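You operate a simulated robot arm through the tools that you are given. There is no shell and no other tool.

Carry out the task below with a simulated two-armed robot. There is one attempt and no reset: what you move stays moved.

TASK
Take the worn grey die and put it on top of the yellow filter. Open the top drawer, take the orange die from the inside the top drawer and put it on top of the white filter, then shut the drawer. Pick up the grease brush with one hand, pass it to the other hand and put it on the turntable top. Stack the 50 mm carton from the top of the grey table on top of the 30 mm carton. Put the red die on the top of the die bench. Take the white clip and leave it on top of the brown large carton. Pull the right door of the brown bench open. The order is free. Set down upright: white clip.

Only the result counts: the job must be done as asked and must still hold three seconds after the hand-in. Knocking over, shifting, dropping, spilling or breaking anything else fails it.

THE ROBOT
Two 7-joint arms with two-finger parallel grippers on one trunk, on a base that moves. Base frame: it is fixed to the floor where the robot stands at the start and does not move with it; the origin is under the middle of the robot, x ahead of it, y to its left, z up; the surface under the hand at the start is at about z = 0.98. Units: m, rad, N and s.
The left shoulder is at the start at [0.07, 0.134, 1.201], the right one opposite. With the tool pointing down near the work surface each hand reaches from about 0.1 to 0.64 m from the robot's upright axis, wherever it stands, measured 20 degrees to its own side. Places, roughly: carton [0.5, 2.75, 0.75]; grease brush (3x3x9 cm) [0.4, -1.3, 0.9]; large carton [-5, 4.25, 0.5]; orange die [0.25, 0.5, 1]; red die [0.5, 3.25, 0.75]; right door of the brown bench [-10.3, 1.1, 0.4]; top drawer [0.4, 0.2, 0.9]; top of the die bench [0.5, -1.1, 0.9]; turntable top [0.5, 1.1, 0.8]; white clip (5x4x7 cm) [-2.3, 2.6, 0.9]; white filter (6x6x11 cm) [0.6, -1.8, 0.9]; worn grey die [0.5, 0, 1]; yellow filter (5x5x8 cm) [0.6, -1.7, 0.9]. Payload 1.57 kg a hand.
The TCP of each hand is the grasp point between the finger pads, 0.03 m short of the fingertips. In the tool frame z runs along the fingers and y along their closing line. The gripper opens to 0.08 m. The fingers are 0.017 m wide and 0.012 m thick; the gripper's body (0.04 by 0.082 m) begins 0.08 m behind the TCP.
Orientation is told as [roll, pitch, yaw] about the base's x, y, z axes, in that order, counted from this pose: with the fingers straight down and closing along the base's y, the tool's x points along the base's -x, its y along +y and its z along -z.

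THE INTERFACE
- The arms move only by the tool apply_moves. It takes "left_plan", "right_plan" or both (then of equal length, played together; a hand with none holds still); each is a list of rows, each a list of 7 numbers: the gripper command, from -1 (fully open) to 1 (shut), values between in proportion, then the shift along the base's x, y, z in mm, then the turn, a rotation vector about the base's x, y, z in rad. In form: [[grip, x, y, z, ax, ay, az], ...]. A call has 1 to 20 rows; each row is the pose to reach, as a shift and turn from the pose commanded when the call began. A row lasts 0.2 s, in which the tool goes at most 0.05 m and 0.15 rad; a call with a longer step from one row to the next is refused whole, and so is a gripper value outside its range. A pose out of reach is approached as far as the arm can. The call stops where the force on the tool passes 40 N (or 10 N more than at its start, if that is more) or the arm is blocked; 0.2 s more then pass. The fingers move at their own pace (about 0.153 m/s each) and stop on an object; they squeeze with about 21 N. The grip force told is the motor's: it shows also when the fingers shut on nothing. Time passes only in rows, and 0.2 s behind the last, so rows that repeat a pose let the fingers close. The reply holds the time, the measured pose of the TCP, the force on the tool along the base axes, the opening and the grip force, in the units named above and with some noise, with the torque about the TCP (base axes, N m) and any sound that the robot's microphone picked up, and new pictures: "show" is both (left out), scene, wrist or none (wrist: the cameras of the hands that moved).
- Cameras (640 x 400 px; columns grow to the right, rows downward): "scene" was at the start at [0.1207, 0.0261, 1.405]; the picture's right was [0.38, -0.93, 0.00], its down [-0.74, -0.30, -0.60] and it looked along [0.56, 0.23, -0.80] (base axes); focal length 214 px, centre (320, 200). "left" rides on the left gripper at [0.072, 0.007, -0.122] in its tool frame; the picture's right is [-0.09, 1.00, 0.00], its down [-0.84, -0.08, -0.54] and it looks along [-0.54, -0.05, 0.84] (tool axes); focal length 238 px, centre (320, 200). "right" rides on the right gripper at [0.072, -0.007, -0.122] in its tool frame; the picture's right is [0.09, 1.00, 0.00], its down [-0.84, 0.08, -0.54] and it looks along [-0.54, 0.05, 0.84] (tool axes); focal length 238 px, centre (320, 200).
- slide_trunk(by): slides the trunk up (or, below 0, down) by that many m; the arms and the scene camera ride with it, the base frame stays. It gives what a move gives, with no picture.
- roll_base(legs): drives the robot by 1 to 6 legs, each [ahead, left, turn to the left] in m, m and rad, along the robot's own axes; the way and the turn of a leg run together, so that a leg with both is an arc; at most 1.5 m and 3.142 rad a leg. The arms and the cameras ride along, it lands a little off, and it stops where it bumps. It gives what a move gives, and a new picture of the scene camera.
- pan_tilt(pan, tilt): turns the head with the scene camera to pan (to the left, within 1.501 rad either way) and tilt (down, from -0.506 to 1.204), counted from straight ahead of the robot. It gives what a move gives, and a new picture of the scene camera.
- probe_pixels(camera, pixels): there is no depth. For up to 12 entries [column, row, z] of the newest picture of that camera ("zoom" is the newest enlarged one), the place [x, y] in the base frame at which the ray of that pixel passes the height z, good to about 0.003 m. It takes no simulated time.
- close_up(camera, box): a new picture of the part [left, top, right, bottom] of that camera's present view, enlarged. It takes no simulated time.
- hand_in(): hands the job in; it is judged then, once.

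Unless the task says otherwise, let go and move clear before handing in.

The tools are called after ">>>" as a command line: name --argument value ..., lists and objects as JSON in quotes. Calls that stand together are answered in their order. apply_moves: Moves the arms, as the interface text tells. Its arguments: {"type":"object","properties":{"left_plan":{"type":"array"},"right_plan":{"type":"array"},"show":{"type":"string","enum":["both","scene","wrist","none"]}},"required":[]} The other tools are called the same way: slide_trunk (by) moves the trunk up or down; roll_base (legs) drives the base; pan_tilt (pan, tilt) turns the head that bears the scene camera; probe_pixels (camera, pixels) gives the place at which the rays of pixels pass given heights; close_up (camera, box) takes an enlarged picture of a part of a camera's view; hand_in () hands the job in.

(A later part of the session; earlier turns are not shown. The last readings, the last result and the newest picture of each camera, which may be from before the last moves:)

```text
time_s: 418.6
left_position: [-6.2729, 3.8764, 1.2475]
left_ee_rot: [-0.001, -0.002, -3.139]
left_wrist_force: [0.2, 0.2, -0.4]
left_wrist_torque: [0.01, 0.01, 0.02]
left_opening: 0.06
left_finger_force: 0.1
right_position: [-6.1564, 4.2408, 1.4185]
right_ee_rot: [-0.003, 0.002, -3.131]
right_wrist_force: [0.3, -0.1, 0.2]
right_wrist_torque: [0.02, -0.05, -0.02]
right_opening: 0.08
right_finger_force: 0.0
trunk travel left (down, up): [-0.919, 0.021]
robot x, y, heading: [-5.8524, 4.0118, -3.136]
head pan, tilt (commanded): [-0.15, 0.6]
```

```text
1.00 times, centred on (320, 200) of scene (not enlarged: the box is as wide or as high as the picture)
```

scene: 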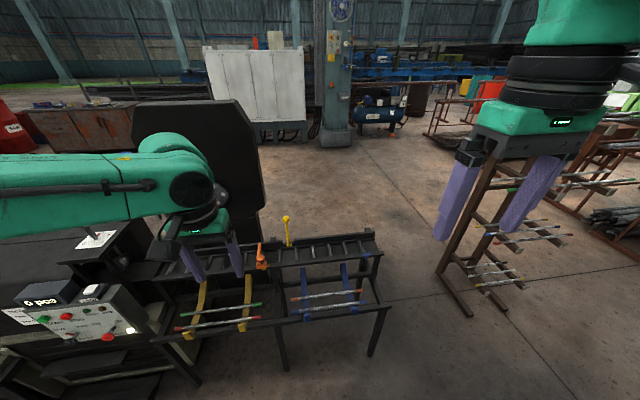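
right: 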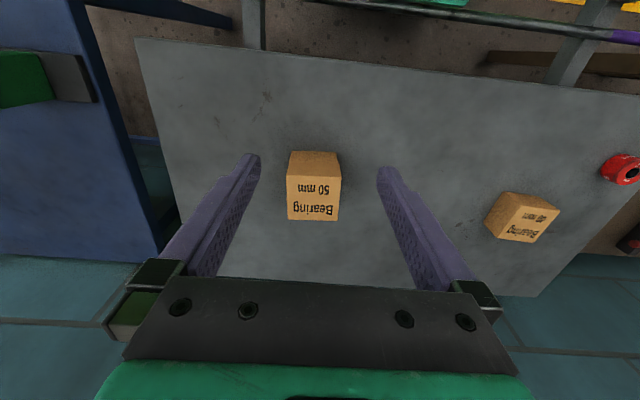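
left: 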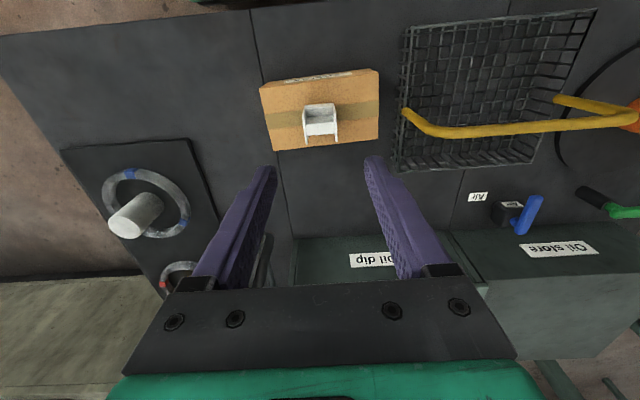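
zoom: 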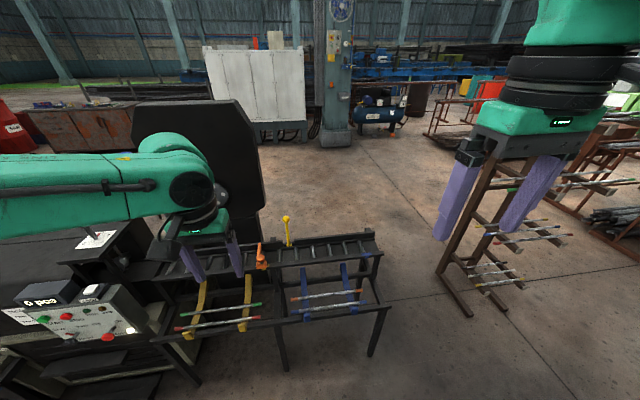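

>>> probe_pixels --camera "scene" --pixels '[[372, 355, 0.0], [360, 300, 0.0], [390, 308, 0.5], [380, 232, 0.8], [440, 270, 0.0], [468, 316, 0.0], [505, 310, 0.0], [400, 260, 0.0], [400, 200, 0.0], [330, 200, 0.0], [260, 200, 0.0], [350, 140, 0.0]]'

```text
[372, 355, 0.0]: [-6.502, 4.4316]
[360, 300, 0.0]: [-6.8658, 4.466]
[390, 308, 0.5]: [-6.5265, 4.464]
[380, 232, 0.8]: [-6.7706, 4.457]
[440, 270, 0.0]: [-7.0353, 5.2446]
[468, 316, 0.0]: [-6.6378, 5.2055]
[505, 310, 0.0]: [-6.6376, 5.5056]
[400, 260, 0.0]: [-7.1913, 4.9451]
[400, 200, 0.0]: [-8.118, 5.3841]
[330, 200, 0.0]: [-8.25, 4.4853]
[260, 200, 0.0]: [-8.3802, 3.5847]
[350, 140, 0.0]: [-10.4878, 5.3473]
```

The gap there is only 0.74 m wide, so I take the wider passage north of the rack (y≈6.2) and then go west.

>>> roll_base --legs '[[0, -1.1, 0], [0, -1.1, 0], [1.4, 0, 0], [1.2, 0, 0]]'

>>> pan_tilt --pan 0.9 --tilt 0.4

```text
time_s: 441.6
left_position: [-8.8171, 6.1593, 1.2481]
left_ee_rot: [-0.002, -0.003, 3.108]
left_wrist_force: [-1.0, 0.0, -0.1]
left_wrist_torque: [-0.02, -0.02, -0.03]
left_opening: 0.0601
left_finger_force: 0.0
right_position: [-8.6875, 6.5195, 1.4214]
right_ee_rot: [-0.003, 0.002, 3.114]
right_wrist_force: [0.2, -0.3, -0.4]
right_wrist_torque: [0.03, -0.02, 0.01]
right_opening: 0.0798
right_finger_force: 0.1
trunk travel left (down, up): [-0.919, 0.021]
robot x, y, heading: [-8.3951, 6.2813, 3.114]
head pan, tilt (commanded): [-0.15, 0.6]
```

scene: 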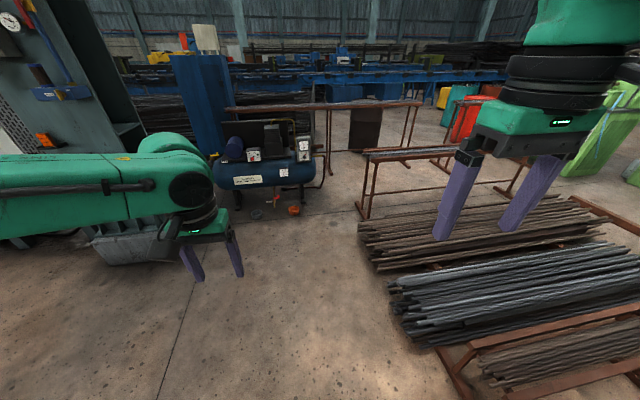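

```text
time_s: 442.9
left_position: [-8.818, 6.1602, 1.2473]
left_ee_rot: [-0.002, -0.002, 3.107]
left_wrist_force: [0.5, -0.2, -0.1]
left_wrist_torque: [0.01, -0.03, 0.0]
left_opening: 0.0602
left_finger_force: 0.1
right_position: [-8.6869, 6.5218, 1.4202]
right_ee_rot: [-0.003, 0.001, 3.114]
right_wrist_force: [-0.3, 0.8, 0.1]
right_wrist_torque: [-0.01, -0.01, 0.01]
right_opening: 0.08
right_finger_force: 0.0
trunk travel left (down, up): [-0.919, 0.021]
robot x, y, heading: [-8.3916, 6.2788, 3.111]
head pan, tilt (commanded): [0.901, 0.4]
```

scene: 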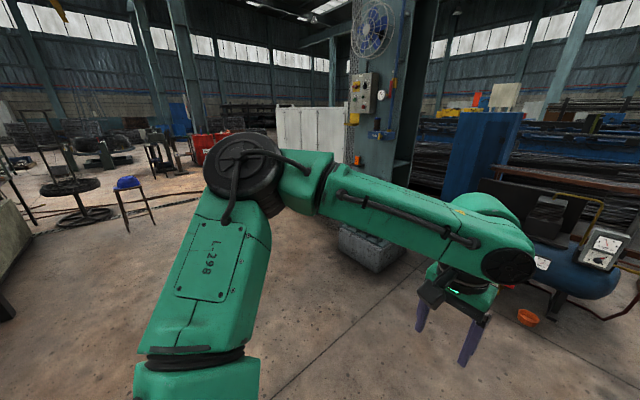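

A stool with a blue cap stands at (128,200) in view. I probe it and the floor southward before driving.

>>> probe_pixels --camera "scene" --pixels '[[130, 232, 0.0], [155, 222, 0.0], [85, 225, 0.0], [60, 230, 0.0], [110, 215, 0.0], [200, 250, 0.0], [250, 400, 0.0], [190, 190, 0.0]]'

>>> pan_tilt --pan 1.5 --tilt 0.4

```text
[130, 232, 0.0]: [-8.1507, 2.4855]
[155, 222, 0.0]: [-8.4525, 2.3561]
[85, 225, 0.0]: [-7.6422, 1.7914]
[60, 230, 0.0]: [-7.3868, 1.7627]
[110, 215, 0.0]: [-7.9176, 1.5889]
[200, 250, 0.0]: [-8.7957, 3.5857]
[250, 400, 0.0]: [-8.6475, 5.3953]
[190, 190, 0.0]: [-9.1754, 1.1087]
```

```text
time_s: 443.9
left_position: [-8.8192, 6.1594, 1.2475]
left_ee_rot: [-0.002, -0.001, 3.105]
left_wrist_force: [-0.1, -0.5, -0.6]
left_wrist_torque: [0.02, -0.02, 0.0]
left_opening: 0.0599
left_finger_force: 0.0
right_position: [-8.69, 6.5191, 1.421]
right_ee_rot: [-0.004, 0.001, 3.113]
right_wrist_force: [0.0, -0.8, 1.1]
right_wrist_torque: [-0.02, -0.03, -0.01]
right_opening: 0.0802
right_finger_force: 0.0
trunk travel left (down, up): [-0.919, 0.021]
robot x, y, heading: [-8.3952, 6.2806, 3.107]
head pan, tilt (commanded): [1.499, 0.4]
```

scene: 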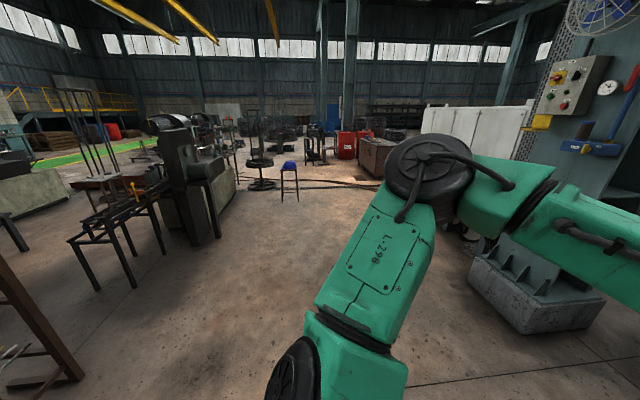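

>>> probe_pixels --camera "scene" --pixels '[[470, 285, 0.0], [520, 332, 0.0], [470, 240, 0.3], [362, 178, 0.0], [385, 180, 0.0], [289, 200, 0.0], [300, 200, 0.0], [345, 158, 0.0], [425, 170, 0.0]]'

>>> close_up --camera "scene" --box '[260, 110, 500, 260]'

```text
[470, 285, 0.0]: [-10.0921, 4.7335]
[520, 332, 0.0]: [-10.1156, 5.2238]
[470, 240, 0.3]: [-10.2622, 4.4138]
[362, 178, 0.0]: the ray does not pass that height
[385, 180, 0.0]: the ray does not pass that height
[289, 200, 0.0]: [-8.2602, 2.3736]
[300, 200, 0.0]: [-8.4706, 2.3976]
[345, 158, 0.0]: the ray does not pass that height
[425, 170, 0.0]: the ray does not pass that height
```

```text
2.67 times, centred on (380, 185) of scene
```

zoom: 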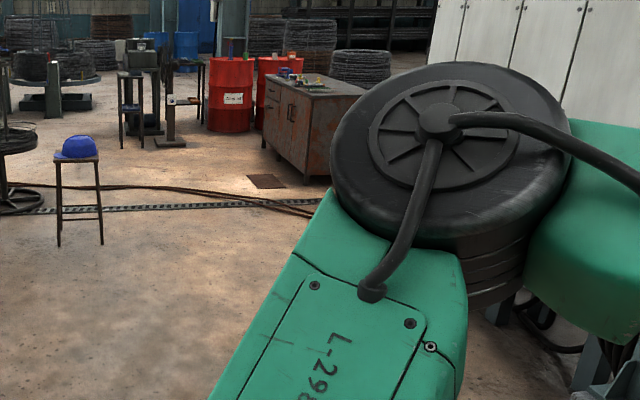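

The corridor at x≈-9.1 is free (column base at x≤-10.1, stool at x≥-8.47). I drive there and strafe south toward the bench, then look again.

>>> roll_base --legs '[[0.7, 0, 0.034], [0, 1.3, 0], [0, 1.3, 0], [0, 1.2, 0]]'

>>> pan_tilt --pan 0.6 --tilt 0.5

```text
time_s: 465.7
left_position: [-9.5943, 2.3751, 1.2474]
left_ee_rot: [0.0, -0.003, 3.098]
left_wrist_force: [0.0, -0.4, -0.5]
left_wrist_torque: [-0.03, 0.02, 0.01]
left_opening: 0.0599
left_finger_force: 0.1
right_position: [-9.4621, 2.7344, 1.4193]
right_ee_rot: [-0.004, 0.001, 3.105]
right_wrist_force: [0.3, -0.1, -0.4]
right_wrist_torque: [-0.01, -0.01, 0.01]
right_opening: 0.0802
right_finger_force: 0.1
trunk travel left (down, up): [-0.919, 0.021]
robot x, y, heading: [-9.1724, 2.4915, 3.094]
head pan, tilt (commanded): [1.499, 0.4]
```

scene: 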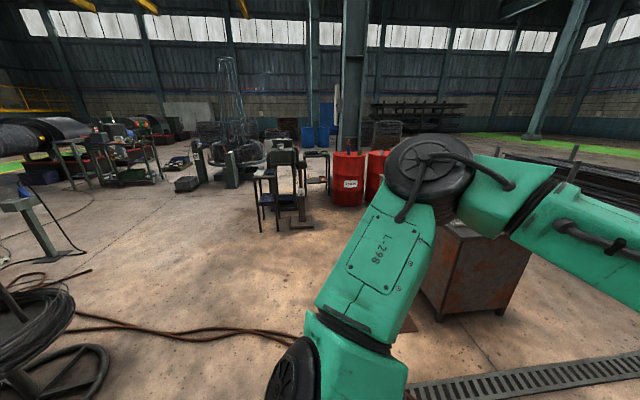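

```text
time_s: 466.9
left_position: [-9.5936, 2.3733, 1.2468]
left_ee_rot: [-0.002, -0.002, 3.097]
left_wrist_force: [-0.3, 0.1, -0.2]
left_wrist_torque: [0.0, 0.01, -0.02]
left_opening: 0.0596
left_finger_force: 0.2
right_position: [-9.4615, 2.7337, 1.4212]
right_ee_rot: [-0.003, 0.002, 3.102]
right_wrist_force: [-0.2, 0.9, -1.0]
right_wrist_torque: [0.01, 0.02, -0.02]
right_opening: 0.08
right_finger_force: 0.1
trunk travel left (down, up): [-0.919, 0.021]
robot x, y, heading: [-9.1692, 2.4913, 3.097]
head pan, tilt (commanded): [0.6, 0.499]
```

scene: 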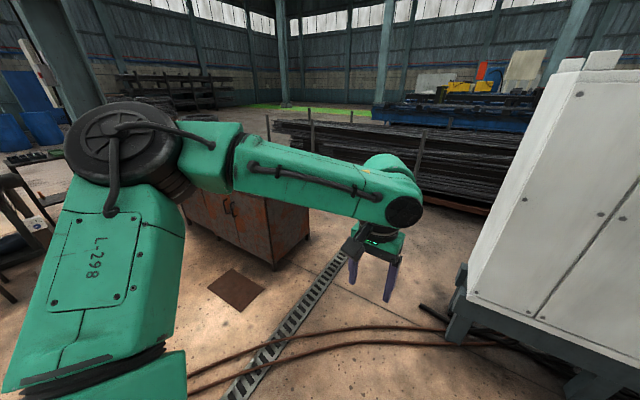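

The bench's front (handles at (230,207)) and its north side are visible. I probe its corners.

>>> close_up --camera "scene" --box '[160, 150, 360, 290]'

>>> probe_pixels --camera "scene" --pixels '[[276, 270, 0.0], [308, 238, 0.0], [230, 203, 0.55], [230, 203, 0.65], [230, 212, 0.5], [235, 290, 0.0], [220, 250, 0.0]]'

```text
2.86 times, centred on (260, 220) of scene
```

zoom: 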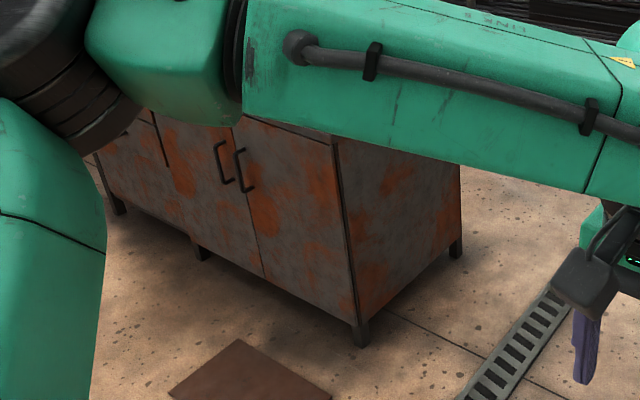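

```text
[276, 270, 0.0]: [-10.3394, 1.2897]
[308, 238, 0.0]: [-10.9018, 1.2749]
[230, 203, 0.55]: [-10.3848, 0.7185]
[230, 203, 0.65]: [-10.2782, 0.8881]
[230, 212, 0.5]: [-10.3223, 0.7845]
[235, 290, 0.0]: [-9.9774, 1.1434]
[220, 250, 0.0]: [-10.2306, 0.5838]
```

The bench front is at x≈-10.33 with its north side at y≈1.29; the right door's handle is around (-10.28,0.89, 0.6). I check the hoses, drain and floor plate that lie between.

>>> pan_tilt --pan 1.1 --tilt 0.8

>>> pan_tilt --pan 0.4 --tilt 0.8

>>> probe_pixels --camera "scene" --pixels '[[200, 180, 0.0], [150, 150, 0.0], [250, 200, 0.0], [300, 230, 0.0], [200, 260, 0.0], [150, 220, 0.0]]'

```text
time_s: 467.8
left_position: [-9.5953, 2.3739, 1.2465]
left_ee_rot: [-0.002, -0.002, 3.099]
left_wrist_force: [-0.3, 0.1, -0.1]
left_wrist_torque: [0.03, -0.03, 0.03]
left_opening: 0.06
left_finger_force: 0.2
right_position: [-9.4629, 2.7329, 1.4198]
right_ee_rot: [-0.005, 0.0, 3.103]
right_wrist_force: [0.0, 0.6, -0.6]
right_wrist_torque: [0.0, 0.0, -0.02]
right_opening: 0.0801
right_finger_force: 0.0
trunk travel left (down, up): [-0.919, 0.021]
robot x, y, heading: [-9.1716, 2.4902, 3.096]
head pan, tilt (commanded): [1.1, 0.799]
```

scene: 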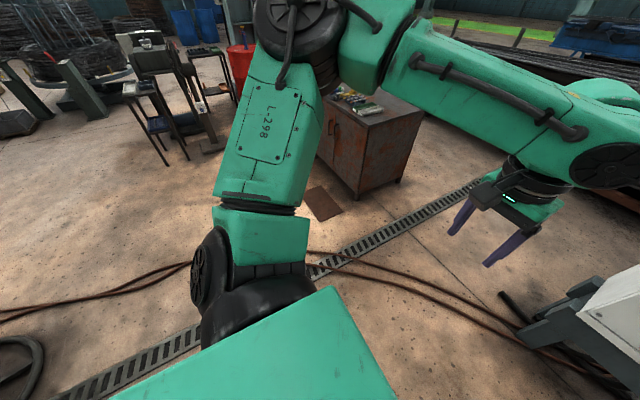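

```text
time_s: 468.9
left_position: [-9.5956, 2.3738, 1.2476]
left_ee_rot: [-0.003, -0.002, 3.098]
left_wrist_force: [0.6, 0.4, -0.3]
left_wrist_torque: [0.04, 0.01, 0.0]
left_opening: 0.0601
left_finger_force: 0.0
right_position: [-9.4625, 2.733, 1.42]
right_ee_rot: [-0.001, 0.002, 3.104]
right_wrist_force: [0.4, -0.9, 0.3]
right_wrist_torque: [0.0, 0.02, 0.01]
right_opening: 0.0801
right_finger_force: 0.1
trunk travel left (down, up): [-0.919, 0.021]
robot x, y, heading: [-9.1704, 2.4922, 3.1]
head pan, tilt (commanded): [0.4, 0.799]
```

scene: 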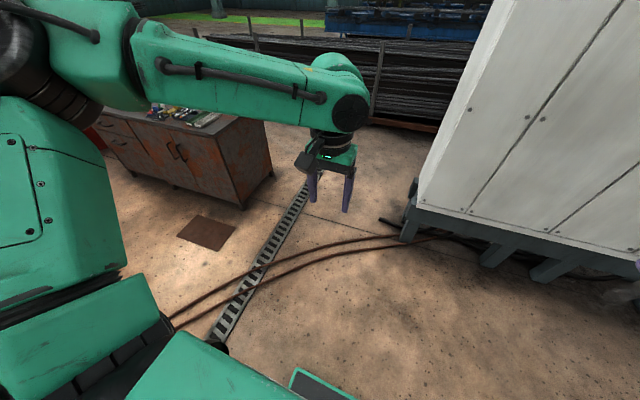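

```text
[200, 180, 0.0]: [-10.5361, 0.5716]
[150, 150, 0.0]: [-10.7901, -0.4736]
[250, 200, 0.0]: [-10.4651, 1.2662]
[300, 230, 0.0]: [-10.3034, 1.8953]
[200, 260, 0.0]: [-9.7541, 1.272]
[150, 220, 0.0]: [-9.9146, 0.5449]
```

Two thin hoses and a flush drain cross the floor; I roll south in a short step first to see whether the base passes them freely.

>>> roll_base --legs '[[0, 0.6, 0.04]]'

>>> pan_tilt --pan 0.6 --tilt 0.9

```text
time_s: 472.3
left_position: [-9.5991, 1.7548, 1.248]
left_ee_rot: [0.0, -0.002, -3.137]
left_wrist_force: [0.1, -0.3, 0.0]
left_wrist_torque: [-0.03, 0.02, 0.03]
left_opening: 0.06
left_finger_force: 0.0
right_position: [-9.4842, 2.1215, 1.42]
right_ee_rot: [-0.003, -0.001, -3.131]
right_wrist_force: [-0.8, -0.7, -0.9]
right_wrist_torque: [-0.01, 0.01, -0.03]
right_opening: 0.08
right_finger_force: 0.0
trunk travel left (down, up): [-0.919, 0.021]
robot x, y, heading: [-9.1834, 1.8874, -3.137]
head pan, tilt (commanded): [0.4, 0.799]
```

scene: 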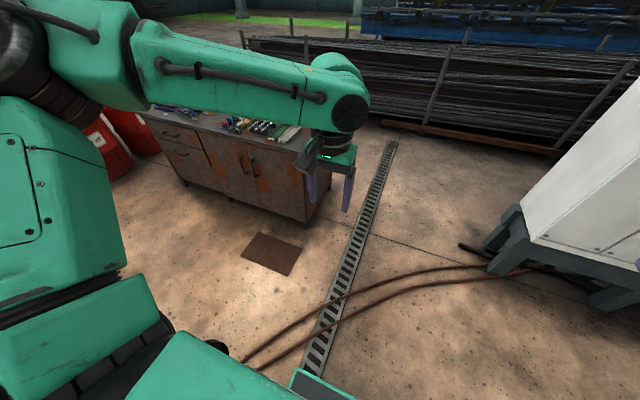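

```text
time_s: 473.0
left_position: [-9.5995, 1.7539, 1.2484]
left_ee_rot: [-0.001, -0.002, -3.137]
left_wrist_force: [-0.6, -0.9, -0.7]
left_wrist_torque: [0.01, 0.01, -0.01]
left_opening: 0.0602
left_finger_force: 0.2
right_position: [-9.4848, 2.1203, 1.4206]
right_ee_rot: [-0.004, 0.003, -3.131]
right_wrist_force: [-0.6, -1.2, -0.7]
right_wrist_torque: [-0.01, -0.04, -0.01]
right_opening: 0.08
right_finger_force: 0.1
trunk travel left (down, up): [-0.919, 0.021]
robot x, y, heading: [-9.18, 1.8931, -3.132]
head pan, tilt (commanded): [0.6, 0.901]
```

scene: 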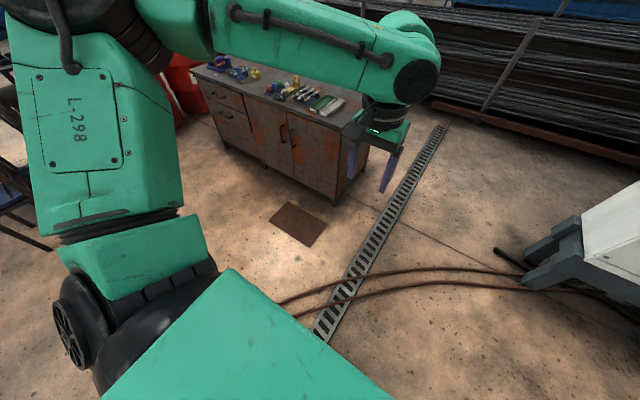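

No bump: the base moved its full way. I continue south to y≈0.72, then view the doors.

>>> roll_base --legs '[[0, 1.17, 0]]'

>>> pan_tilt --pan -0.1 --tilt 0.7

>>> close_up --camera "scene" --box '[220, 130, 440, 270]'

```text
time_s: 478.9
left_position: [-9.6159, 0.6111, 1.2483]
left_ee_rot: [0.001, -0.001, 3.112]
left_wrist_force: [-0.4, -0.2, -0.4]
left_wrist_torque: [-0.04, -0.01, -0.03]
left_opening: 0.0599
left_finger_force: 0.1
right_position: [-9.4884, 0.9748, 1.4208]
right_ee_rot: [-0.002, 0.002, 3.122]
right_wrist_force: [-0.7, 0.6, -0.4]
right_wrist_torque: [0.01, 0.01, 0.01]
right_opening: 0.0801
right_finger_force: 0.1
trunk travel left (down, up): [-0.919, 0.021]
robot x, y, heading: [-9.1922, 0.7362, 3.111]
head pan, tilt (commanded): [0.6, 0.901]
```

scene: 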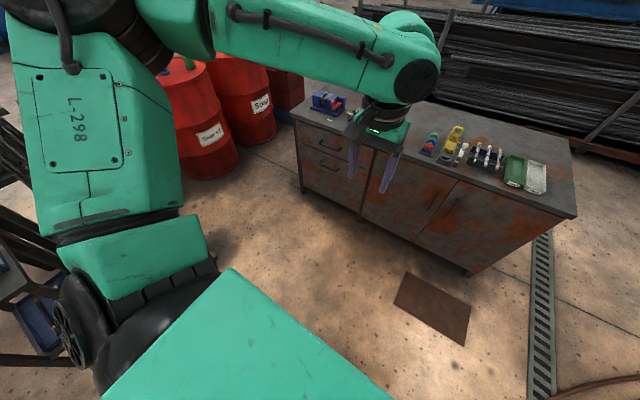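

```text
time_s: 480.0
left_position: [-9.6157, 0.6107, 1.2485]
left_ee_rot: [-0.002, 0.0, 3.114]
left_wrist_force: [-0.1, 0.5, 0.0]
left_wrist_torque: [0.01, 0.0, -0.01]
left_opening: 0.06
left_finger_force: 0.1
right_position: [-9.4892, 0.9727, 1.4208]
right_ee_rot: [-0.003, 0.002, 3.12]
right_wrist_force: [0.7, -0.6, -0.5]
right_wrist_torque: [0.01, -0.01, -0.01]
right_opening: 0.0799
right_finger_force: 0.0
trunk travel left (down, up): [-0.919, 0.021]
robot x, y, heading: [-9.1918, 0.7344, 3.113]
head pan, tilt (commanded): [-0.099, 0.7]
```

scene: 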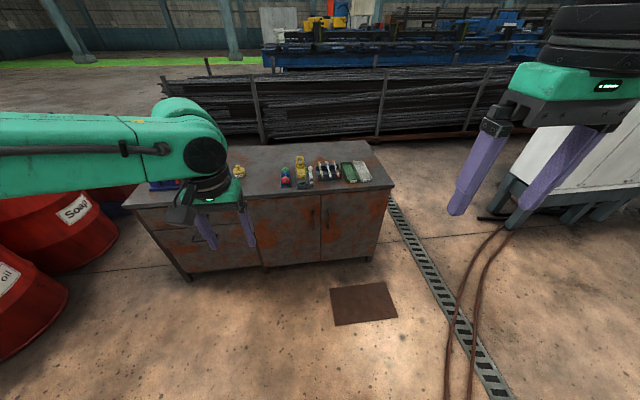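

```text
2.86 times, centred on (330, 200) of scene
```

zoom: 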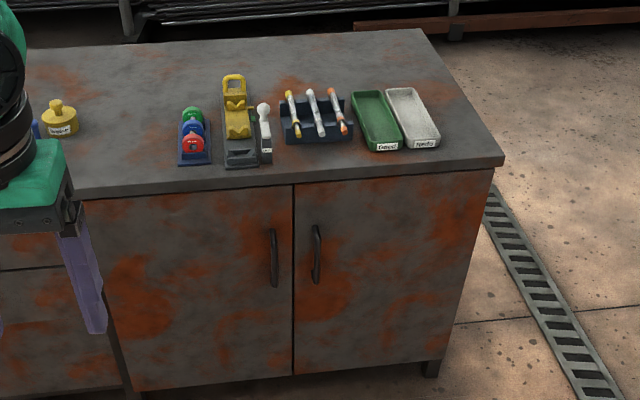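

The right door's handle is the vertical bar at about (329,209)–(329,229) in the scene view. I probe it, then lower the trunk for the approach.

>>> probe_pixels --camera "scene" --pixels '[[328.8, 209, 0.6], [328.8, 209, 0.65], [328.8, 209, 0.7], [328.8, 229, 0.5], [328.8, 229, 0.55], [328.8, 229, 0.6], [320.8, 195, 0.75], [388.6, 189.4, 0.75], [320.8, 258, 0.1], [369, 256, 0.1], [364, 284, 0.0], [330, 290, 0.0]]'

>>> slide_trunk --by -0.4

>>> pan_tilt --pan -0.1 --tilt 0.5

```text
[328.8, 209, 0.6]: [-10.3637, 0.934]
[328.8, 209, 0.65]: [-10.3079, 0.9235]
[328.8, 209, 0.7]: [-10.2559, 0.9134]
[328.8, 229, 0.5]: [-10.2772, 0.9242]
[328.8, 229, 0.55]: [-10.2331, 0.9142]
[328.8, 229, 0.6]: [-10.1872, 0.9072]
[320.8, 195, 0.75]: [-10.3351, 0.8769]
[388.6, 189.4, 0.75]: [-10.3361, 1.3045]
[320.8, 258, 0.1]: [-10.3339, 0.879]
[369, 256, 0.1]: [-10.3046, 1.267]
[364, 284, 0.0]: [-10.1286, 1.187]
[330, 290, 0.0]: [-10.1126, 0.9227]
```

```text
time_s: 483.8
left_position: [-9.6156, 0.6107, 0.8479]
left_ee_rot: [-0.002, -0.004, 3.113]
left_wrist_force: [0.4, -0.3, -0.7]
left_wrist_torque: [-0.03, 0.01, 0.0]
left_opening: 0.06
left_finger_force: 0.1
right_position: [-9.4891, 0.9718, 1.0208]
right_ee_rot: [-0.003, 0.002, 3.12]
right_wrist_force: [0.2, -0.3, -0.2]
right_wrist_torque: [-0.01, 0.02, 0.0]
right_opening: 0.0799
right_finger_force: 0.1
trunk travel left (down, up): [-0.519, 0.421]
robot x, y, heading: [-9.1922, 0.731, 3.114]
head pan, tilt (commanded): [-0.099, 0.7]
```

```text
time_s: 484.5
left_position: [-9.6162, 0.6112, 0.8474]
left_ee_rot: [-0.003, -0.002, 3.113]
left_wrist_force: [-0.1, 0.0, 0.7]
left_wrist_torque: [0.02, -0.01, 0.0]
left_opening: 0.06
left_finger_force: 0.0
right_position: [-9.4902, 0.9726, 1.0201]
right_ee_rot: [-0.002, 0.003, 3.122]
right_wrist_force: [-1.0, -0.1, -0.1]
right_wrist_torque: [-0.03, -0.02, 0.0]
right_opening: 0.08
right_finger_force: 0.1
trunk travel left (down, up): [-0.519, 0.421]
robot x, y, heading: [-9.1927, 0.7357, 3.115]
head pan, tilt (commanded): [-0.099, 0.499]
```

scene: 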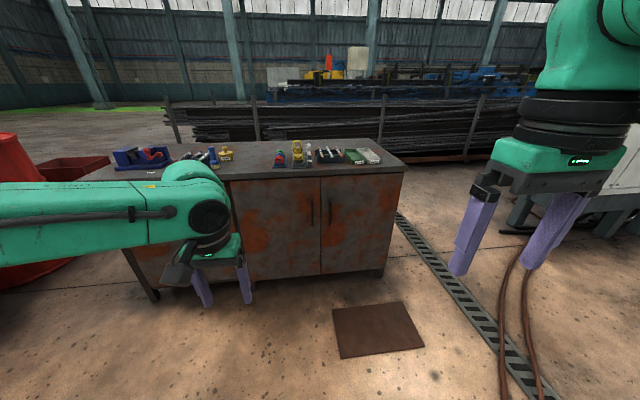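

>>> close_up --camera "scene" --box '[290, 170, 420, 250]'

>>> probe_pixels --camera "zoom" --pixels '[[197, 135, 0.65], [197, 135, 0.67], [197, 135, 0.69], [197, 265, 0.47], [197, 265, 0.49], [197, 265, 0.51], [152, 40, 0.75], [152, 380, 0.1]]'

```text
4.92 times, centred on (355, 210) of scene
```

zoom: 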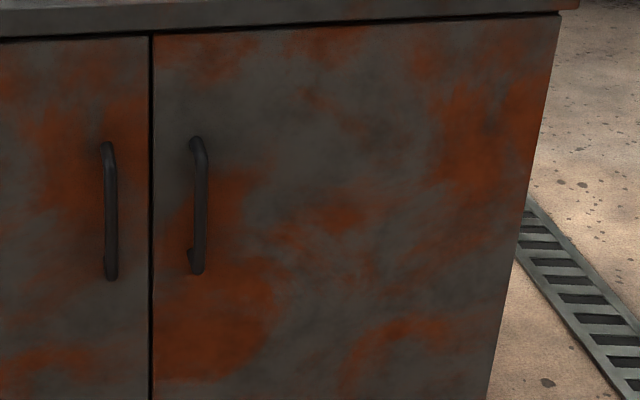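

```text
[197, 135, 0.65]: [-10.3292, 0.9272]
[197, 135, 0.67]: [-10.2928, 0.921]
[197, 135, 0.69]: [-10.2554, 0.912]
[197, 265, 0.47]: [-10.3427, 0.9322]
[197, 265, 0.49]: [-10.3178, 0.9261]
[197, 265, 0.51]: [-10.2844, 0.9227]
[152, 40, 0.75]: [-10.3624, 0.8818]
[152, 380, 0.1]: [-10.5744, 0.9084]
```

The bar is at about (-10.29,0.921), z 0.505–0.66; the door's hinge is at y≈1.29. I tilt the right hand forward by 1 rad in free space, raise the left hand, and lower the trunk a bit.

>>> apply_moves --right_plan '[[-1, 0, 0, 0, 0, 0.143, 0], [-1, 0, 0, 0, 0, 0.286, 0], [-1, 0, 0, 0, 0, 0.429, 0], [-1, 0, 0, 0, 0, 0.572, 0], [-1, 0, 0, 0, 0, 0.715, 0], [-1, 0, 0, 0, 0, 0.858, 0], [-1, 0, 0, 0, 0, 1.0, 0], [-1, 0, 0, 0, 0, 1.0, 0]]' --left_plan '[[-0.5, 10, -5, 30, 0, 0, 0], [-0.5, 20, -10, 60, 0, 0, 0], [-0.5, 30, -15, 90, 0, 0, 0], [-0.5, 40, -20, 120, 0, 0, 0], [-0.5, 50, -25, 150, 0, 0, 0], [-0.5, 60, -30, 180, 0, 0, 0], [-0.5, 70, -30, 200, 0, 0, 0], [-0.5, 80, -30, 200, 0, 0, 0]]' --show "none"

>>> slide_trunk --by -0.15

>>> roll_base --legs '[[0.36, 0.05, 0.028]]'

>>> apply_moves --right_plan '[[-1, 0, 0, 0, 0, 0, 0]]' --show "both"

```text
time_s: 486.3
left_position: [-9.5354, 0.5798, 1.0474]
left_ee_rot: [0.0, -0.001, 3.112]
left_wrist_force: [-0.3, 0.6, 0.8]
left_wrist_torque: [0.02, 0.03, -0.02]
left_opening: 0.0598
left_finger_force: 0.1
right_position: [-9.5049, 0.9837, 1.0887]
right_ee_rot: [0.028, -0.999, 3.104]
right_wrist_force: [-0.6, 0.8, -0.8]
right_wrist_torque: [-0.04, 0.0, 0.02]
right_opening: 0.0799
right_finger_force: 0.0
right hand out of reach, approached as far as the arm can: row 5, 6, 7, 8
trunk travel left (down, up): [-0.519, 0.421]
robot x, y, heading: [-9.1918, 0.7336, 3.117]
head pan, tilt (commanded): [-0.099, 0.499]
```

```text
time_s: 488.1
left_position: [-9.5359, 0.5797, 0.8974]
left_ee_rot: [-0.003, -0.001, 3.114]
left_wrist_force: [-0.3, -1.3, 0.7]
left_wrist_torque: [0.01, -0.01, -0.02]
left_opening: 0.0601
left_finger_force: 0.2
right_position: [-9.5057, 0.9836, 0.9403]
right_ee_rot: [0.03, -0.996, 3.104]
right_wrist_force: [0.4, -0.2, -0.7]
right_wrist_torque: [0.0, 0.0, 0.0]
right_opening: 0.0798
right_finger_force: 0.0
trunk travel left (down, up): [-0.369, 0.571]
robot x, y, heading: [-9.1927, 0.7365, 3.119]
head pan, tilt (commanded): [-0.099, 0.499]
```

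```text
time_s: 490.5
left_position: [-9.8998, 0.526, 0.8966]
left_ee_rot: [-0.001, -0.002, -3.141]
left_wrist_force: [-1.0, -0.6, -0.1]
left_wrist_torque: [0.01, -0.03, 0.0]
left_opening: 0.0603
left_finger_force: 0.0
right_position: [-9.8817, 0.9306, 0.9379]
right_ee_rot: [0.028, -0.995, 3.13]
right_wrist_force: [0.0, -0.1, 0.4]
right_wrist_torque: [0.01, 0.01, 0.0]
right_opening: 0.0798
right_finger_force: 0.2
trunk travel left (down, up): [-0.369, 0.571]
robot x, y, heading: [-9.5631, 0.6874, -3.138]
head pan, tilt (commanded): [-0.099, 0.499]
```

scene: 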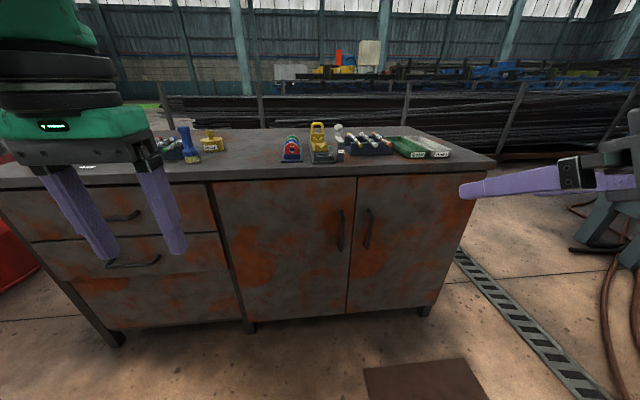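

```text
time_s: 490.9
left_position: [-9.8987, 0.5253, 0.8966]
left_ee_rot: [-0.001, -0.002, -3.143]
left_wrist_force: [-0.2, 0.1, 0.7]
left_wrist_torque: [0.04, 0.02, 0.03]
left_opening: 0.0601
left_finger_force: 0.1
right_position: [-9.8807, 0.9306, 0.9392]
right_ee_rot: [0.028, -0.997, 3.131]
right_wrist_force: [-0.3, 0.2, -0.1]
right_wrist_torque: [-0.02, 0.0, -0.03]
right_opening: 0.0798
right_finger_force: 0.1
trunk travel left (down, up): [-0.369, 0.571]
robot x, y, heading: [-9.5604, 0.6914, -3.14]
head pan, tilt (commanded): [-0.099, 0.499]
```

scene: 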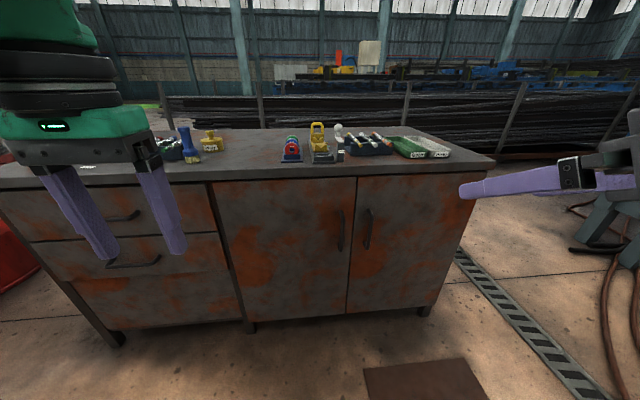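
right: 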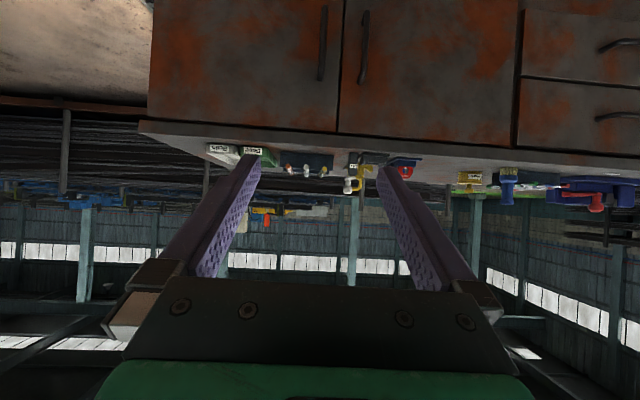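

The right camera now looks along the fingers; the right door's handle is at (322,43). I roll 0.1 m closer and bring the open right hand in front of the handle at z≈0.60.

>>> roll_base --legs '[[0.1, 0, 0]]'

>>> apply_moves --right_plan '[[-1, -23, -1, -38, 0, 0, 0], [-1, -46, -2, -76, 0, 0, 0], [-1, -69, -3, -114, 0, 0, 0], [-1, -92, -4, -152, 0, 0, 0], [-1, -115, -5, -190, 0, 0, 0], [-1, -138, -6, -228, 0, 0, 0], [-1, -161, -7, -266, 0, 0, 0], [-1, -184, -8, -304, 0, 0, 0], [-1, -205, -9, -339, 0, 0, 0], [-1, -205, -9, -339, 0, 0, 0]]' --show "both"

```text
time_s: 492.0
left_position: [-10.001, 0.5241, 0.897]
left_ee_rot: [0.0, 0.002, -3.14]
left_wrist_force: [-0.7, -0.2, -0.2]
left_wrist_torque: [-0.04, -0.02, -0.02]
left_opening: 0.0599
left_finger_force: 0.1
right_position: [-9.9814, 0.9296, 0.939]
right_ee_rot: [0.028, -0.996, 3.13]
right_wrist_force: [1.4, 0.1, -0.5]
right_wrist_torque: [-0.02, -0.01, 0.0]
right_opening: 0.0801
right_finger_force: 0.1
trunk travel left (down, up): [-0.369, 0.571]
robot x, y, heading: [-9.6612, 0.6895, -3.142]
head pan, tilt (commanded): [-0.099, 0.499]
```

scene: 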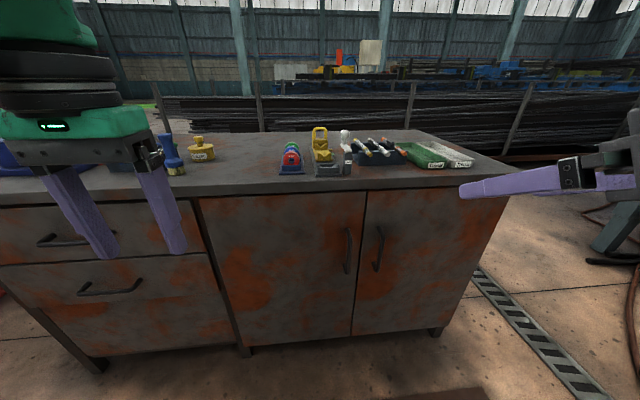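

```text
time_s: 494.2
left_position: [-9.9985, 0.5253, 0.898]
left_ee_rot: [-0.002, -0.002, -3.14]
left_wrist_force: [0.5, 0.4, 0.6]
left_wrist_torque: [0.02, 0.01, 0.0]
left_opening: 0.06
left_finger_force: 0.0
right_position: [-10.1851, 0.9226, 0.6008]
right_ee_rot: [0.029, -0.997, 3.132]
right_wrist_force: [-0.4, 0.1, 0.5]
right_wrist_torque: [-0.01, 0.01, -0.01]
right_opening: 0.0801
right_finger_force: 0.1
right hand out of reach, approached as far as the arm can: row 1, 2, 3, 4, 5, 6, 7
trunk travel left (down, up): [-0.369, 0.571]
robot x, y, heading: [-9.6563, 0.6891, -3.143]
head pan, tilt (commanded): [-0.099, 0.499]
```

scene: 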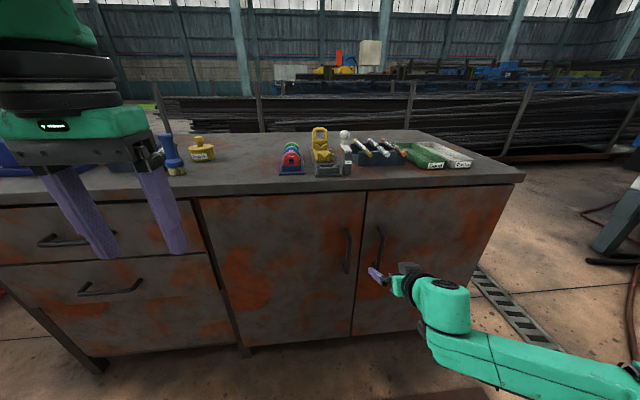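
right: 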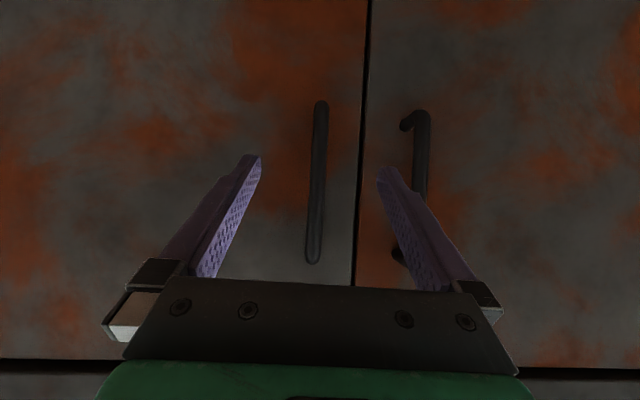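

The handle bar stands upright right between the fingers at column ≈317 in the right view. I narrow the opening to 50 mm (the other handle is near), move forward ~95 mm and close on the bar.

>>> apply_moves --right_plan '[[-0.25, 0, 0, 0, 0, 0, 0], [-0.25, -25, -1, 0, 0, 0, 0], [-0.25, -50, -1, 0, 0, 0, 0], [-0.25, -75, -1, 0, 0, 0, 0], [-0.25, -93, -1, 0, 0, 0, 0], [-0.25, -93, -1, 0, 0, 0, 0]]' --show "wrist"

```text
time_s: 495.4
left_position: [-9.9985, 0.5257, 0.8979]
left_ee_rot: [-0.002, -0.001, -3.144]
left_wrist_force: [-0.5, -0.3, 0.1]
left_wrist_torque: [0.0, -0.03, -0.02]
left_opening: 0.0597
left_finger_force: 0.1
right_position: [-10.2668, 0.9205, 0.6013]
right_ee_rot: [0.028, -0.995, 3.129]
right_wrist_force: [14.0, 0.5, 4.8]
right_wrist_torque: [0.22, 0.01, -0.34]
right_opening: 0.05
right_finger_force: 0.1
trunk travel left (down, up): [-0.369, 0.571]
robot x, y, heading: [-9.6632, 0.6906, -3.142]
head pan, tilt (commanded): [-0.099, 0.499]
stopped in row 5 (right hand): the force on the tool passed its limit at 137 N (the readings are from after the stop); the commanded pose is now the measured one
```

right: 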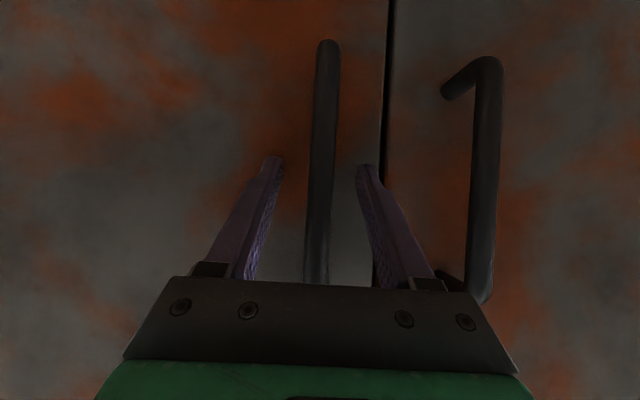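

The fingertips touched the door panel; the bar is now right at the grasp point. I ease back 5 mm and close on it.

>>> apply_moves --right_plan '[[-0.25, 5, 0, 0, 0, 0, 0], [0.2, 5, 0, 0, 0, 0, 0], [0.7, 5, 0, 0, 0, 0, 0], [1, 5, 0, 0, 0, 0, 0], [1, 5, 0, 0, 0, 0, 0]]' --show "wrist"

```text
time_s: 496.6
left_position: [-9.9996, 0.5259, 0.8974]
left_ee_rot: [-0.002, -0.001, -3.14]
left_wrist_force: [0.2, -0.5, 0.5]
left_wrist_torque: [-0.03, 0.0, -0.01]
left_opening: 0.0604
left_finger_force: 0.0
right_position: [-10.2636, 0.9205, 0.5993]
right_ee_rot: [0.027, -0.994, 3.13]
right_wrist_force: [0.0, -0.8, 0.3]
right_wrist_torque: [0.56, 0.3, 0.05]
right_opening: 0.0138
right_finger_force: 30.7
trunk travel left (down, up): [-0.369, 0.571]
robot x, y, heading: [-9.6629, 0.6888, -3.143]
head pan, tilt (commanded): [-0.099, 0.499]
```

right: 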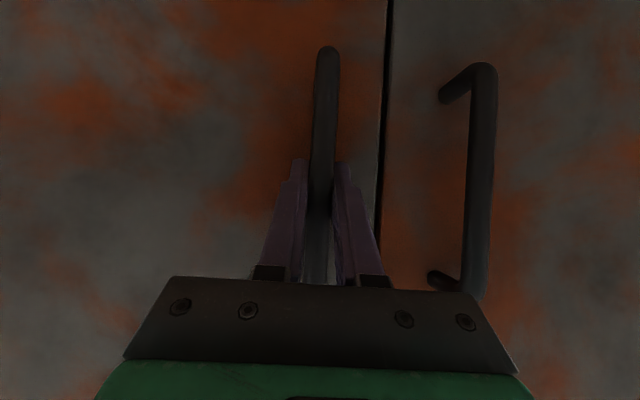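

The bar is gripped (13.8 mm, firm). I pull the door along its arc about the hinge near (-10.31,1.285), in 5° steps to about 35°.

>>> apply_moves --right_plan '[[1, 16, 2, 0, 0, 0, 0], [1, 31.6, 5.5, 0, 0, 0, 0], [1, 47, 9, 0, 0, 0, 0], [1, 62.6, 13.7, 0, 0, 0, 0], [1, 78, 19, 0, 0, 0, 0], [1, 92.7, 24.6, 0, 0, 0, 0], [1, 107, 31, 0, 0, 0, 0], [1, 121.9, 38.1, 0, 0, 0, 0]]' --show "both"

```text
time_s: 498.4
left_position: [-9.9991, 0.5245, 0.8971]
left_ee_rot: [-0.003, 0.001, -3.142]
left_wrist_force: [0.2, 0.8, -0.5]
left_wrist_torque: [0.0, -0.03, -0.02]
left_opening: 0.0601
left_finger_force: 0.0
right_position: [-10.1398, 0.9555, 0.5999]
right_ee_rot: [0.029, -0.992, 3.13]
right_wrist_force: [7.4, -12.5, -5.3]
right_wrist_torque: [0.69, -0.39, -0.11]
right_opening: 0.0139
right_finger_force: 30.5
trunk travel left (down, up): [-0.369, 0.571]
robot x, y, heading: [-9.6575, 0.6896, -3.139]
head pan, tilt (commanded): [-0.099, 0.499]
```

scene: 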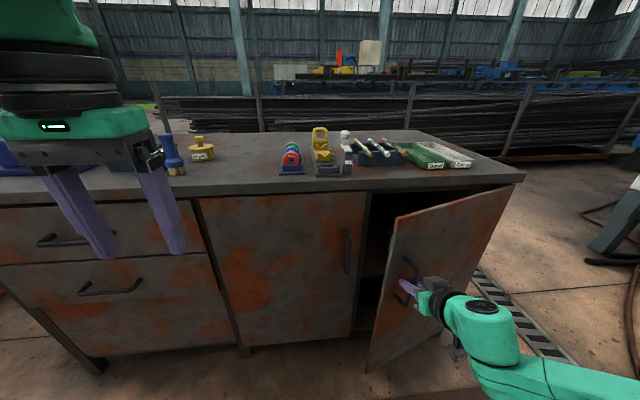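
right: 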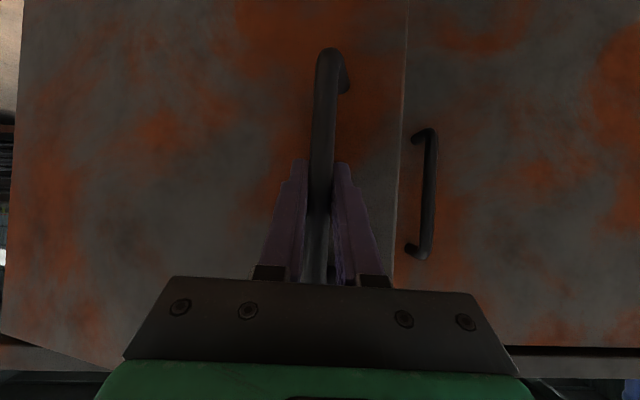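

The door is about 20° open and follows well; the sideways force (-12.5 N) says my arc is slightly too far in y. I continue to about 35–40° with less y.

>>> apply_moves --right_plan '[[1, 14, 4, 0, 0, 0, 0], [1, 28, 11, 0, 0, 0, 0], [1, 41, 19, 0, 0, 0, 0], [1, 54, 27, 0, 0, 0, 0], [1, 67, 36, 0, 0, 0, 0], [1, 79, 46, 0, 0, 0, 0]]' --show "both"

```text
time_s: 499.8
left_position: [-9.9992, 0.5266, 0.8978]
left_ee_rot: [-0.003, 0.001, -3.142]
left_wrist_force: [0.0, 1.0, 0.1]
left_wrist_torque: [0.01, 0.02, 0.0]
left_opening: 0.0597
left_finger_force: 0.0
right_position: [-10.0621, 1.0052, 0.6013]
right_ee_rot: [0.027, -0.995, 3.127]
right_wrist_force: [1.3, -0.1, 0.7]
right_wrist_torque: [0.58, -0.05, -0.14]
right_opening: 0.0139
right_finger_force: 30.5
trunk travel left (down, up): [-0.369, 0.571]
robot x, y, heading: [-9.6633, 0.6913, -3.139]
head pan, tilt (commanded): [-0.099, 0.499]
```

scene: 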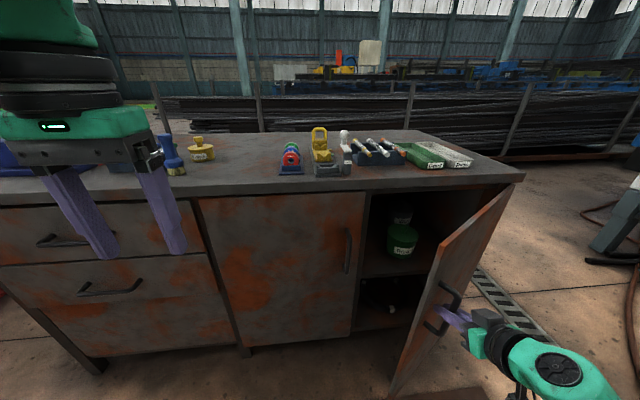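
right: 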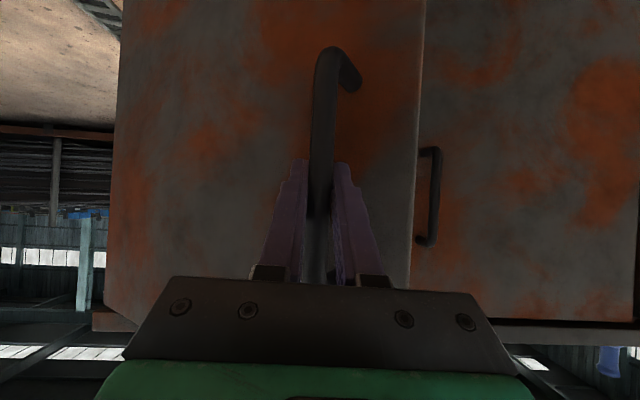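

The door is ~34° open with small forces; fitting the arc gives the hinge at (-10.303,1.296). I pull on along that circle as far as the arm comfortably goes.

>>> apply_moves --right_plan '[[1, 13, 11, 0, 0, 0, 0], [1, 26, 23, 0, 0, 0, 0], [1, 38, 36, 0, 0, 0, 0], [1, 49, 48, 0, 0, 0, 0], [1, 59, 61, 0, 0, 0, 0], [1, 69, 74, 0, 0, 0, 0]]' --show "both"

```text
time_s: 501.2
left_position: [-9.9992, 0.524, 0.8973]
left_ee_rot: [-0.003, -0.001, -3.142]
left_wrist_force: [-1.0, 0.9, 0.0]
left_wrist_torque: [0.03, 0.03, -0.02]
left_opening: 0.06
left_finger_force: 0.0
right_position: [-9.9938, 1.0783, 0.5998]
right_ee_rot: [0.023, -0.997, 3.132]
right_wrist_force: [-1.2, 1.9, 13.7]
right_wrist_torque: [0.5, 0.51, 0.01]
right_opening: 0.0138
right_finger_force: 30.6
trunk travel left (down, up): [-0.369, 0.571]
robot x, y, heading: [-9.6589, 0.6926, -3.138]
head pan, tilt (commanded): [-0.099, 0.499]
```

scene: 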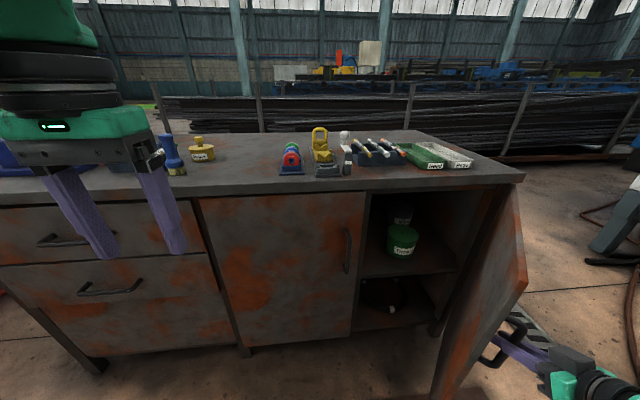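
right: 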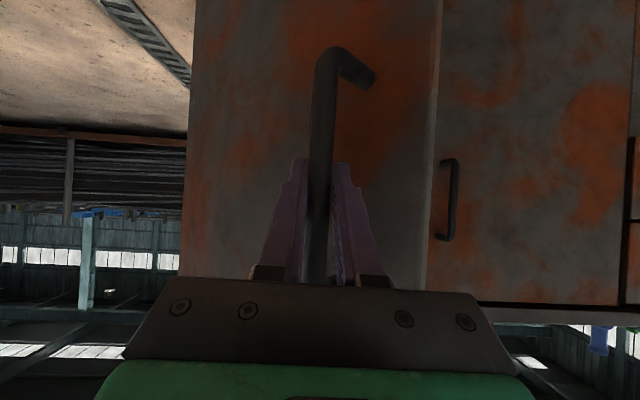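

The door is about 49° open. I try a bit further along the circle.

>>> apply_moves --right_plan '[[1, 9, 14, 0, 0, 0, 0], [1, 18, 28, 0, 0, 0, 0], [1, 26, 42, 0, 0, 0, 0], [1, 33, 57, 0, 0, 0, 0], [1, 40, 72, 0, 0, 0, 0], [1, 46, 87, 0, 0, 0, 0]]' --show "both"

```text
time_s: 502.6
left_position: [-9.9991, 0.5248, 0.8966]
left_ee_rot: [-0.002, -0.002, -3.142]
left_wrist_force: [0.0, 0.4, -0.8]
left_wrist_torque: [0.01, -0.01, -0.01]
left_opening: 0.0602
left_finger_force: 0.1
right_position: [-9.9469, 1.1634, 0.5993]
right_ee_rot: [0.026, -0.994, 3.132]
right_wrist_force: [2.0, -0.7, -0.5]
right_wrist_torque: [0.65, 0.13, 0.07]
right_opening: 0.0142
right_finger_force: 30.2
right hand out of reach, approached as far as the arm can: row 3, 4
trunk travel left (down, up): [-0.369, 0.571]
robot x, y, heading: [-9.6612, 0.6922, -3.142]
head pan, tilt (commanded): [-0.099, 0.499]
```

scene: 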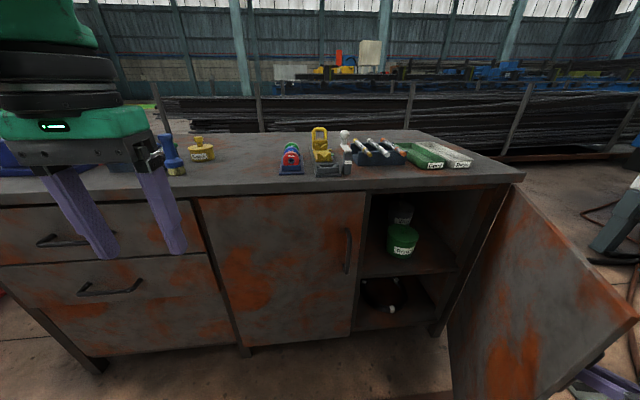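
right: 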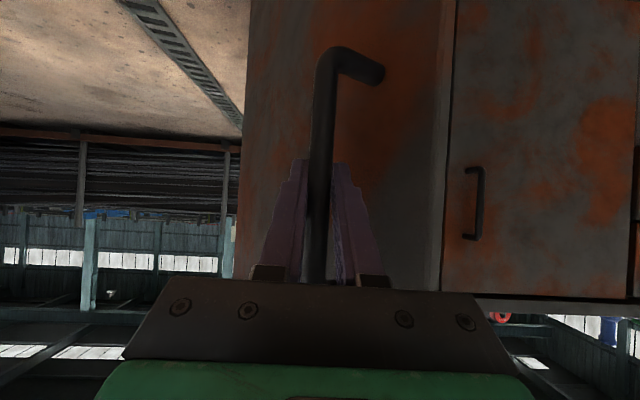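

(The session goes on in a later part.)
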